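You operate a simulated robot arm through the tools that you are given. There is no shell and no other tool. Be economical: measure what you need, move in short steps, check, and stop when the job is done.

Carry out the task below with a simulated robot arm. There is one attempt and no reset: what you move stays moved.

JOB
Fetch the yellow reflector and set it on the black pedal.

The check looks at the end state, three seconds after you hand in, the way a careful person would. Anything else that was tipped, shoved, dropped, spilled or broken makes it a failure.

ROBOT AND FRAMES
A 6-joint arm with a two-finger parallel gripper, fixed in place. Base frame: the origin is at the foot of the arm, x ahead of it, y to its left, z up; the work surface is at about z = -3. Lengths are in mm, angles in degrees, forces in N, time in s.
With the tool pointing down near the work surface it reaches from about 140 to 600 mm from the base axis. Its first joint turns from -66.0 to 66.0 degrees. Payload 2.1 kg.
The TCP is the grasp point between the finger pads, 30 mm short of the fingertips. In the tool frame z runs along the fingers and y along their closing line. The gripper opens to 94 mm. The fingers are 28 mm wide and 10 mm thick; the gripper's body (50 by 96 mm) begins 55 mm behind the TCP.
Orientation is that of the tool frame in the base frame, as [roll, pitch, yaw] about the fixed x, y, z axes, in that order (R = Rz(yaw) Ry(pitch) Rx(roll)). With the fingers straight down and closing along the base's y, the tool's x points along the base's -x, its y along +y and its z along -z.

CONTROLS
- The arm moves only by the tool servo_tool. Its argument "series" is one flat list of numbers, 6 for each row, row after row: the shift along the tool's x, y, z in units of 400 mm (1.0 is 400 mm), then the turn, a rotation vector about the tool's x, y, z in units of 60 degrees (1.0 is 60 degrees). In form: [dx, dy, dz, wx, wy, wz, dx, dy, dz, wx, wy, wz, ...]. A call has 1 to 12 rows; each row is the pose to reach, as a shift and turn from the pose commanded when the call began, along the tool's axes at that moment. "claw" is the finger opening in mm, from 0 to 94, set as the call begins (left out, the last holds). A call with a number of a shift or a turn outside -1 to 1 is refused whole. Rows are played at 5 a second. More than 50 mm and 8.6 degrees between two rows, or a gripper value outside its range, and nothing of the call is played. Where a pose cannot be reached the arm comes as near as it can. A force on the tool above 40 N (or 10 N above the force at the start of the call, whichever is more), or a blocked arm, ends the call early, and 0.2 s more pass. Each finger travels about 72 mm/s and halts on what it meets, pressing with about 29 N; the grip force reading is that of the motor and also rises with nothing between the fingers. The clock runs only during rows and for 0.2 s after the last one: add rows that repeat a pose to give the fingers time. It gives the time, the measured TCP pose, the force on the tool (base axes), the opening and the grip force at its end, in the units of the frame above (readings bear some noise).
- Cameras (640 x 400 px; columns grow to the right, rows downward): "scene" is fixed at [60.8, -378.9, 473.9]; the picture's right is [0.66, -0.75, 0.00], its down [-0.57, -0.50, -0.65] and it looks along [0.49, 0.43, -0.76] (base axes); focal length 313 px, centre (320, 200). "wrist" rides on the gripper at [-37, 0, -58] in the tool frame; the picture's right is [0.00, -1.00, 0.00], its down [0.97, 0.00, -0.24] and it looks along [0.24, 0.00, 0.97] (tool axes); focal length 218 px, centre (320, 200). There is no depth. A picture from a camera that has moved, and an enlarged one, comes with that camera's place and axes in the base frame and with its lens. The place of the scene camera against the robot may be out by one fixed shift of up to 18 mm in any direction.
- camera(camera): a new picture of that camera. No time passes.
- close_up(camera, box): a new picture of the part [left, top, right, bottom] of that camera's present view, enlarged. No time passes.
- hand_in(): hands the job in; it is judged then, once.

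Work in short steps. Places have to be worked out from the pictures, the camera data and where the tool is seen: move nearer, look again, correct. Check each grasp and each placing, and mend what went wrong. You have 90 turns and 42 pictures in all, those below and enlarged ones among them. Open the gripper and draw the arm clear of the work before you hand the job in, unless the task says otherwise; then end with one line.

The tools are called as a command line: name --argument value ..., lists and objects as JSON in quotes. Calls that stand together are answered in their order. servo_tool: Moves the arm, as the interface text tells. Its arguments: {"type":"object","properties":{"series":{"type":"array","items":{"type":"number"}},"claw":{"type":"number"}},"required":["series"]} The other tools are called the same way: camera (camera) takes a picture; close_up (camera, box) takes an enlarged picture of a part of a camera's view; hand_in () hands the job in.

At the start:

```text
clock: 0.0
tcp_pos: [303.7, -237.4, 206.6]
tool_rot: [180.0, 0.0, 179.9]
ft_force: [0.0, 0.6, 0.0]
gripper_width: 94.0
grip_force: 0.0
```

scene: 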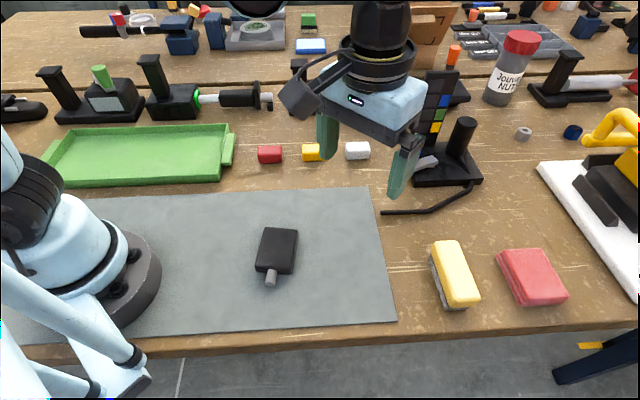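
wrist: 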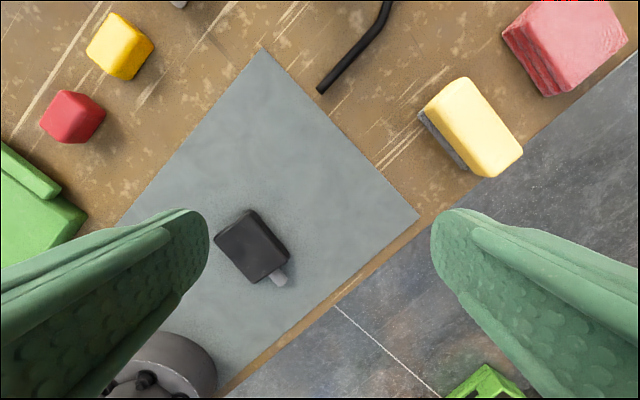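

The small yellow block between the red and white ones looks like the reflector (about [445,-28]). The black block on the mat is the pedal (about [221,-153]). I'll enlarge both before moving.

close_up --camera "scene" --box '[230, 120, 390, 220]'

close_up --camera "scene" --box '[220, 210, 348, 290]'

```text
4.00 times, centred on (310, 170) of scene
camera zoom: at [60.8, -378.9, 473.9], right [0.66, -0.75, 0.0], down [-0.57, -0.5, -0.65], along [0.49, 0.43, -0.76], focal length 1253 px, centre (360, 320)
```

zoom: 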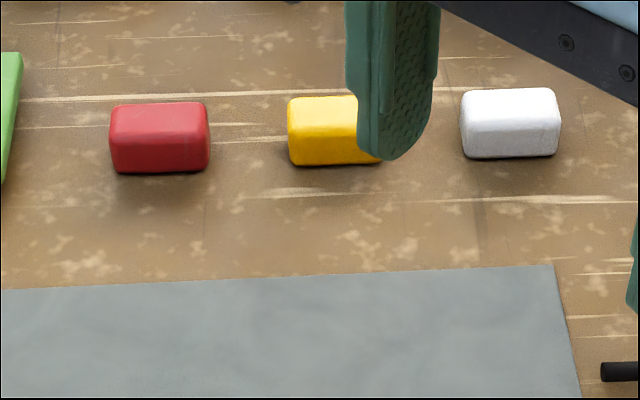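

```text
5.00 times, centred on (284, 250) of scene
camera zoom: at [60.8, -378.9, 473.9], right [0.66, -0.75, 0.0], down [-0.57, -0.5, -0.65], along [0.49, 0.43, -0.76], focal length 1566 px, centre (500, -50)
```

zoom: 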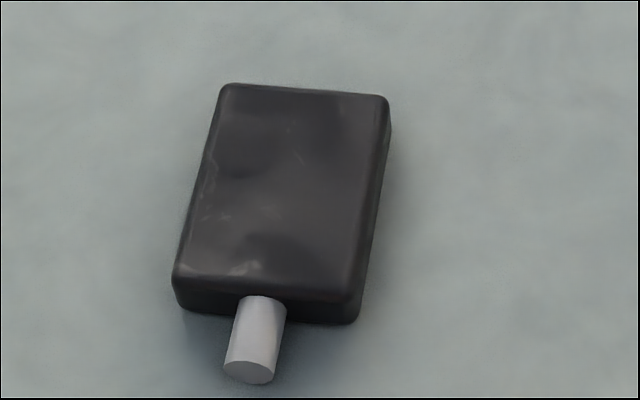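

The reflector is a block about 54 mm long, with its long axis along the scene picture's right (about -48° in base). I'll move over [443,-28] at z about 206, turning the tool so the fingers close across its short side, then look.

servo_tool --series '[-0.058, 0.087, 0, 0, 0, 0.133, -0.116, 0.174, 0, 0, 0, 0.267, -0.174, 0.261, 0, 0, 0, 0.4, -0.232, 0.349, 0, 0, 0, 0.533, -0.29, 0.436, 0, 0, 0, 0.667, -0.348, 0.523, 0, 0, 0, 0.8, -0.348, 0.523, 0, 0, 0, 0.8]' --claw 94

camera --camera "wrist"

```text
clock: 1.6
tcp_pos: [447.6, -31.1, 207.8]
tool_rot: [-180.0, 0.1, 131.9]
ft_force: [1.0, 1.1, -0.6]
gripper_width: 93.7
grip_force: 0.1
```

```text
37 pictures are left
camera wrist: at [471.5, -58.8, 264.6], right [-0.74, -0.67, 0.0], down [-0.65, 0.72, 0.24], along [-0.16, 0.18, -0.97], focal length 218 px, centre (320, 200)
```

wrist: 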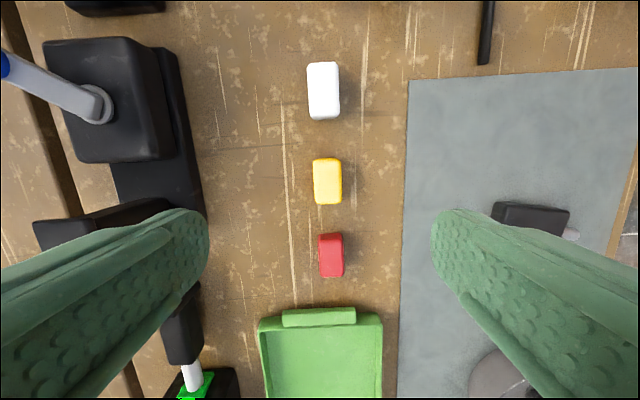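

The reflector is at about [440,-35], roughly 31 x 51 mm and 23 mm high, tilted about -3° against the tool. I'll correct for that, go down to z about 90 and look again.

servo_tool --series '[0.002, -0.008, 0.1, 0, 0, -0.02, 0.004, -0.016, 0.2, 0, 0, -0.04, 0.005, -0.021, 0.295, 0, 0, -0.045, 0.005, -0.021, 0.295, 0, 0, -0.045]'

camera --camera "wrist"

```text
clock: 2.6
tcp_pos: [435.3, -34.8, 91.1]
tool_rot: [-180.0, 0.0, 134.7]
ft_force: [0.1, 0.0, 0.0]
gripper_width: 94.1
grip_force: 0.1
```

```text
36 pictures are left
camera wrist: at [460.4, -60.7, 149.0], right [-0.71, -0.7, 0.0], down [-0.68, 0.69, 0.24], along [-0.17, 0.17, -0.97], focal length 218 px, centre (320, 200)
```

wrist: 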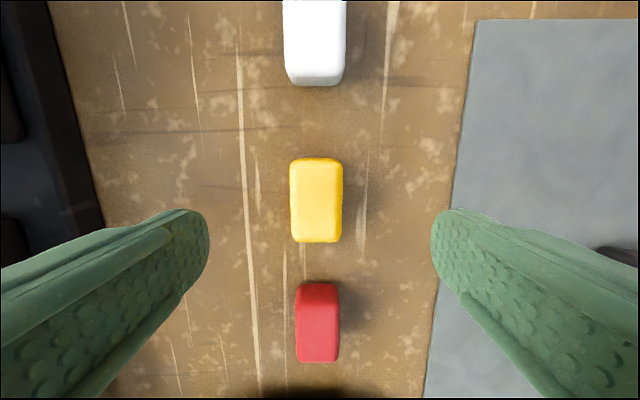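

The reflector's centre is about 7 mm toward tool -x and 2 mm toward +y, and the tool is aligned with it. I'll correct that and go down to TCP z about 31, which puts the tips just above the table.

servo_tool --series '[-0.0175, 0.006, 0.03, 0, 0, 0, -0.0175, 0.006, 0.1, 0, 0, 0, -0.0175, 0.006, 0.15, 0, 0, 0, -0.0175, 0.006, 0.15, 0, 0, 0]'

camera --camera "wrist"

camera --camera "scene"

```text
clock: 3.6
tcp_pos: [443.8, -37.6, 29.1]
tool_rot: [179.9, -0.1, 134.8]
ft_force: [-0.1, 0.5, -0.7]
gripper_width: 93.7
grip_force: 0.0
```

```text
35 pictures are left
camera wrist: at [469.5, -64.2, 87.4], right [-0.71, -0.7, 0.0], down [-0.68, 0.69, 0.24], along [-0.17, 0.17, -0.97], focal length 218 px, centre (320, 200)
```

wrist: 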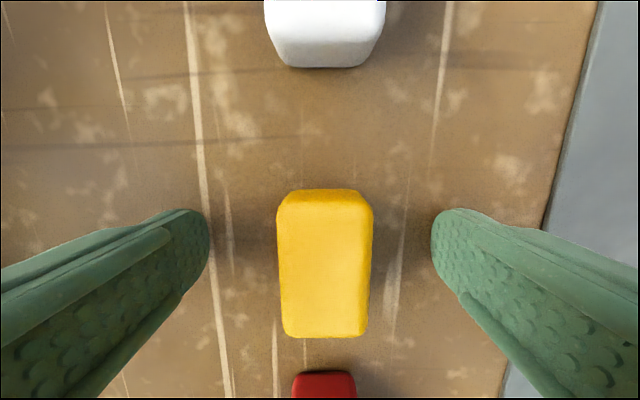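

```text
34 pictures are left
```

scene: 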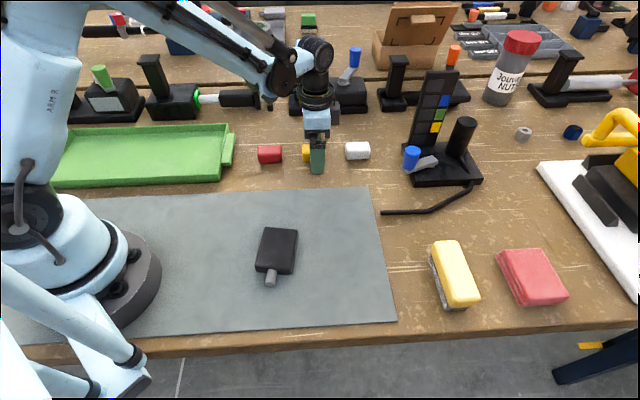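

The block sits between the fingers, about 3 mm toward tool +x. I'll nudge and close.

servo_tool --series '[0.007, -0.002, 0, 0, 0, 0]'

servo_tool --series '[0, 0, 0, 0, 0, 0, 0, 0, 0, 0, 0, 0, 0, 0, 0, 0, 0, 0, 0, 0, 0, 0, 0, 0, 0, 0, 0, 0, 0, 0]' --claw 15

```text
clock: 4.0
tcp_pos: [440.5, -35.7, 29.9]
tool_rot: [-180.0, 0.0, 134.7]
ft_force: [1.0, -0.7, 0.0]
gripper_width: 94.0
grip_force: 0.0
```

```text
clock: 5.2
tcp_pos: [440.5, -35.5, 29.0]
tool_rot: [-180.0, 0.0, 134.8]
ft_force: [-1.3, -0.3, 4.2]
gripper_width: 31.0
grip_force: 28.3
```

It is gripped at 31 mm. I'll lift it and check with both pictures.

servo_tool --series '[0, 0, -0.03, 0, 0, 0, 0, 0, -0.12, 0, 0, 0, 0, 0, -0.21, 0, 0, 0, 0, 0, -0.3, 0, 0, 0, 0, 0, -0.3, 0, 0, 0]'

camera --camera "wrist"

camera --camera "scene"

```text
clock: 6.4
tcp_pos: [440.8, -35.0, 150.3]
tool_rot: [180.0, 0.1, 134.8]
ft_force: [-0.1, -0.4, -2.1]
gripper_width: 31.0
grip_force: 29.4
```

```text
33 pictures are left
camera wrist: at [466.6, -61.2, 208.3], right [-0.71, -0.7, 0.0], down [-0.68, 0.69, 0.24], along [-0.17, 0.17, -0.97], focal length 218 px, centre (320, 200)
```

wrist: 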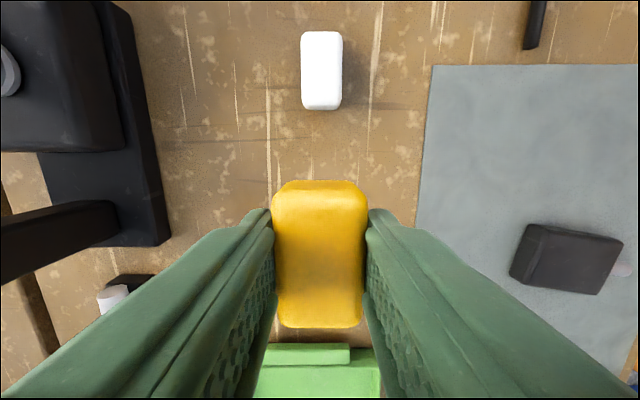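

```text
32 pictures are left
```

scene: 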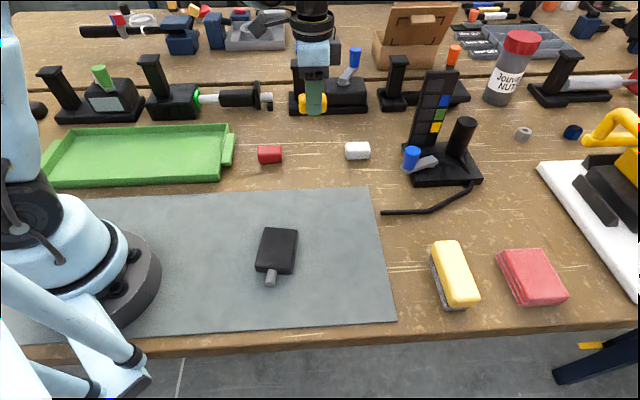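

The reflector is held, and this view again puts the pedal near [221,-152] with its long axis at about 35° in base. I'll go there at z about 150, turning so the block's long side will lie along the pedal.

servo_tool --series '[0.0227, -0.0743, 0, 0, 0, -0.125, 0.0454, -0.1486, 0, 0, 0, -0.25, 0.068, -0.2229, 0, 0, 0, -0.375, 0.0908, -0.2971, 0, 0, 0, -0.5, 0.1134, -0.3714, 0, 0, 0, -0.625, 0.1361, -0.4457, 0, 0, 0, -0.75, 0.1588, -0.52, 0, 0, 0, -0.875, 0.1815, -0.5943, 0, 0, 0, -1.0, 0.1815, -0.5943, 0, 0, 0, -1.0]'

camera --camera "wrist"

camera --camera "scene"

```text
clock: 8.4
tcp_pos: [221.5, -153.8, 149.0]
tool_rot: [-180.0, 0.0, -165.1]
ft_force: [0.2, 0.8, -0.3]
gripper_width: 31.0
grip_force: 28.9
```

```text
31 pictures are left
camera wrist: at [257.9, -143.0, 207.2], right [0.25, -0.97, 0.0], down [-0.94, -0.25, 0.24], along [-0.23, -0.06, -0.97], focal length 218 px, centre (320, 200)
```

wrist: 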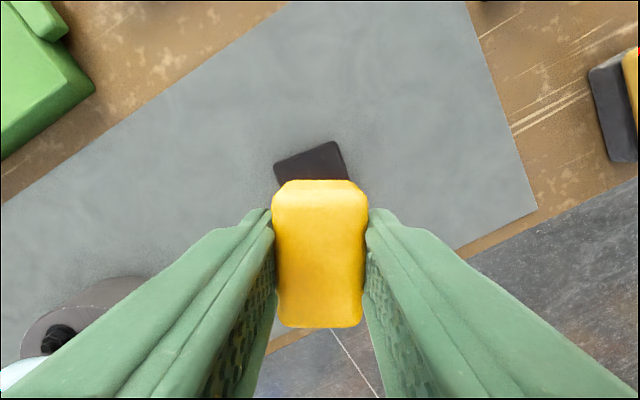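

```text
30 pictures are left
```

scene: 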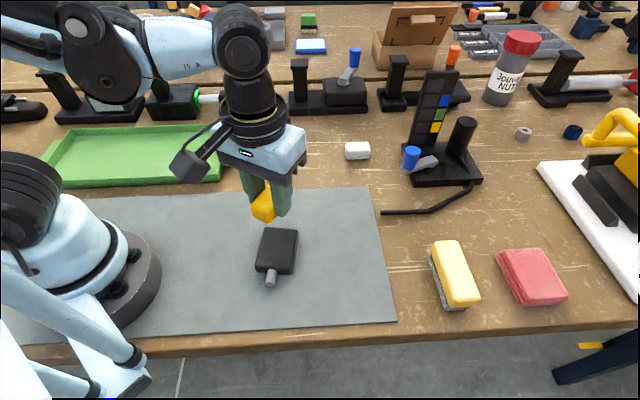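

The pedal's far edge confirms its centre near [219,-154] and its long axis at about 34°. I'll finish the turn (19° more) and go down to z about 68.

servo_tool --series '[0.002, 0, 0, 0, 0, -0.11, 0.005, 0, 0.05, 0, 0, -0.22, 0.005, 0, 0.1, 0, 0, -0.318, 0.005, 0, 0.15, 0, 0, -0.318, 0.005, 0, 0.2, 0, 0, -0.318, 0.005, 0, 0.2, 0, 0, -0.318]'

camera --camera "wrist"

close_up --camera "scene" --box '[196, 190, 356, 290]'

```text
clock: 9.8
tcp_pos: [218.0, -152.6, 66.7]
tool_rot: [-179.9, 0.0, -146.2]
ft_force: [0.2, 0.0, -0.5]
gripper_width: 30.9
grip_force: 29.2
```

```text
29 pictures are left
camera wrist: at [249.5, -131.7, 125.2], right [0.56, -0.83, 0.0], down [-0.81, -0.54, 0.24], along [-0.2, -0.13, -0.97], focal length 218 px, centre (320, 200)
```

wrist: 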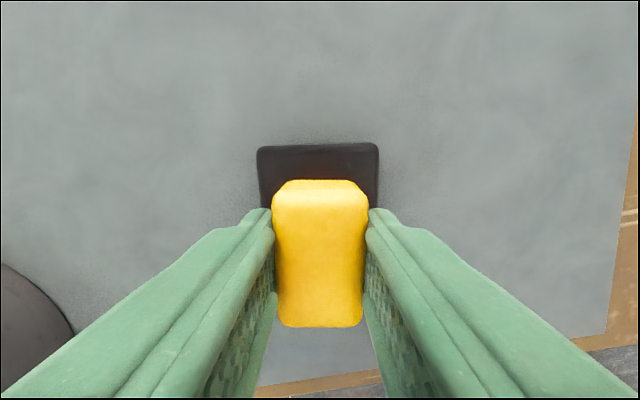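

```text
4.00 times, centred on (276, 240) of scene
camera zoom: at [60.8, -378.9, 473.9], right [0.66, -0.75, 0.0], down [-0.57, -0.5, -0.65], along [0.49, 0.43, -0.76], focal length 1253 px, centre (496, 40)
```

zoom: 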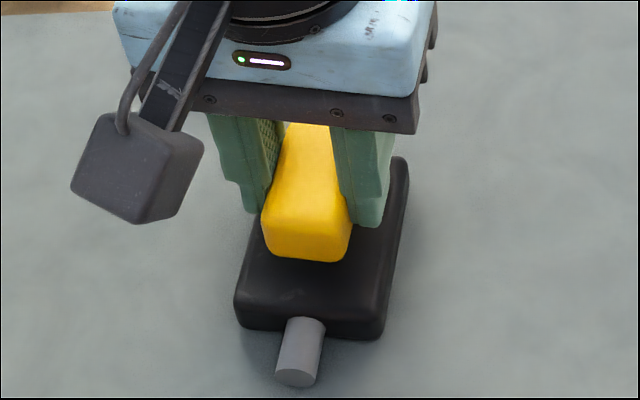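

It is centred and aligned over the pedal. I'll lower gently to about z 48.

servo_tool --series '[0, 0, 0.02, 0, 0, 0, 0, 0, 0.035, 0, 0, 0, 0, 0, 0.045, 0, 0, 0, 0, 0, 0.045, 0, 0, 0]'

close_up --camera "scene" --box '[236, 210, 316, 260]'

```text
clock: 10.5
tcp_pos: [218.5, -153.5, 54.0]
tool_rot: [179.8, -0.2, -146.1]
ft_force: [-2.1, 2.2, 26.2]
gripper_width: 30.5
grip_force: 28.8
stopped in row 3: the force on the tool passed its limit (the readings are from after the stop); the commanded pose is now the measured one
```

```text
8.00 times, centred on (276, 235) of scene
camera zoom: at [60.7, -378.9, 474.0], right [0.66, -0.75, 0.0], down [-0.57, -0.5, -0.65], along [0.49, 0.43, -0.76], focal length 2506 px, centre (672, -80)
```

zoom: 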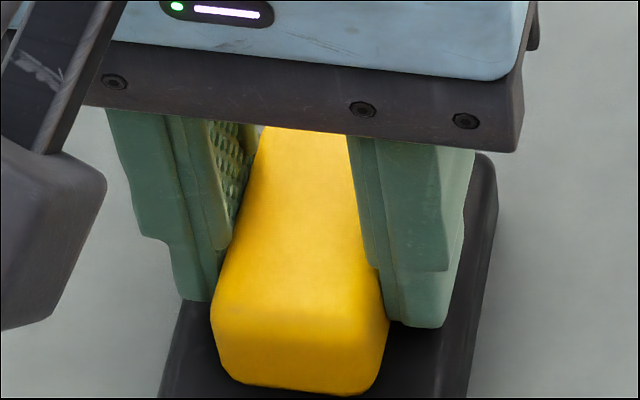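

There was contact at z 54 (26 N), so the block is seated on the pedal. I'll ease up half a millimetre, then open.

servo_tool --series '[0, 0, -0.0015, 0, 0, 0, 0, 0, -0.0015, 0, 0, 0]'

servo_tool --series '[0, 0, 0, 0, 0, 0, 0, 0, 0, 0, 0, 0, 0, 0, 0, 0, 0, 0, 0, 0, 0, 0, 0, 0]' --claw 56

close_up --camera "scene" --box '[212, 200, 340, 280]'

```text
clock: 11.1
tcp_pos: [218.1, -153.1, 53.5]
tool_rot: [179.9, 0.0, -146.3]
ft_force: [2.7, 1.8, 6.0]
gripper_width: 30.8
grip_force: 29.2
```

```text
clock: 12.1
tcp_pos: [217.9, -153.6, 54.5]
tool_rot: [179.8, -0.1, -146.2]
ft_force: [-0.5, 0.2, 0.6]
gripper_width: 55.9
grip_force: 0.1
```

```text
5.00 times, centred on (276, 240) of scene
camera zoom: at [60.8, -378.9, 473.9], right [0.66, -0.75, 0.0], down [-0.57, -0.5, -0.65], along [0.49, 0.43, -0.76], focal length 1566 px, centre (540, 0)
```

zoom: 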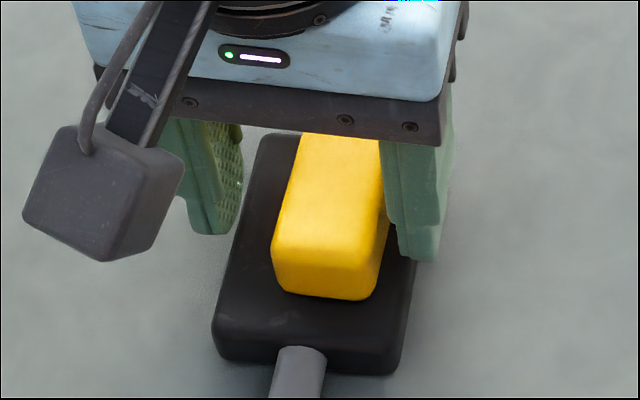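

The fingers are open and the block rests on the pedal. I'll go straight up to z about 200, then move sideways and look.

servo_tool --series '[0, 0, -0.05, 0, 0, 0, 0, 0, -0.15, 0, 0, 0, 0, 0, -0.25, 0, 0, 0, 0, 0, -0.36, 0, 0, 0, -0.1, 0, -0.37, 0, 0, 0, -0.2, 0, -0.37, 0, 0, 0, -0.2, 0, -0.37, 0, 0, 0]'

camera --camera "scene"

close_up --camera "scene" --box '[212, 210, 340, 290]'

```text
clock: 13.7
tcp_pos: [285.6, -106.4, 200.6]
tool_rot: [179.7, -0.1, -146.3]
ft_force: [0.1, 0.4, -0.4]
gripper_width: 56.4
grip_force: 0.1
```

```text
25 pictures are left
```

scene: 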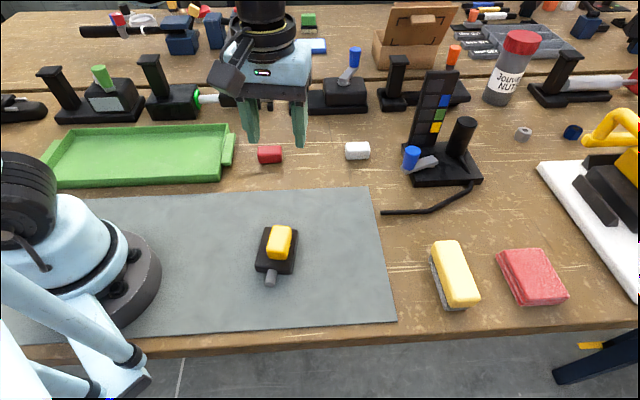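

```text
5.00 times, centred on (276, 250) of scene
camera zoom: at [60.8, -378.9, 473.9], right [0.66, -0.75, 0.0], down [-0.57, -0.5, -0.65], along [0.49, 0.43, -0.76], focal length 1566 px, centre (540, -50)
```

zoom: 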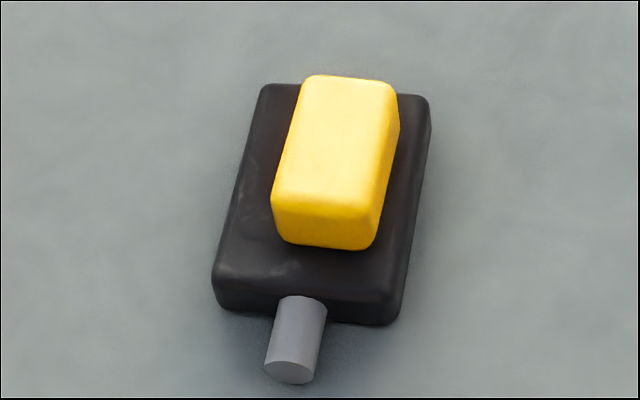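

The reflector sits flat and fully on the pedal, the pedal hasn't moved, and the arm is clear. I'm handing in.

hand_in

```text
The job is handed in.
```

The yellow reflector is resting flat on the black pedal; in the last pictures the pedal and everything else were where they started.
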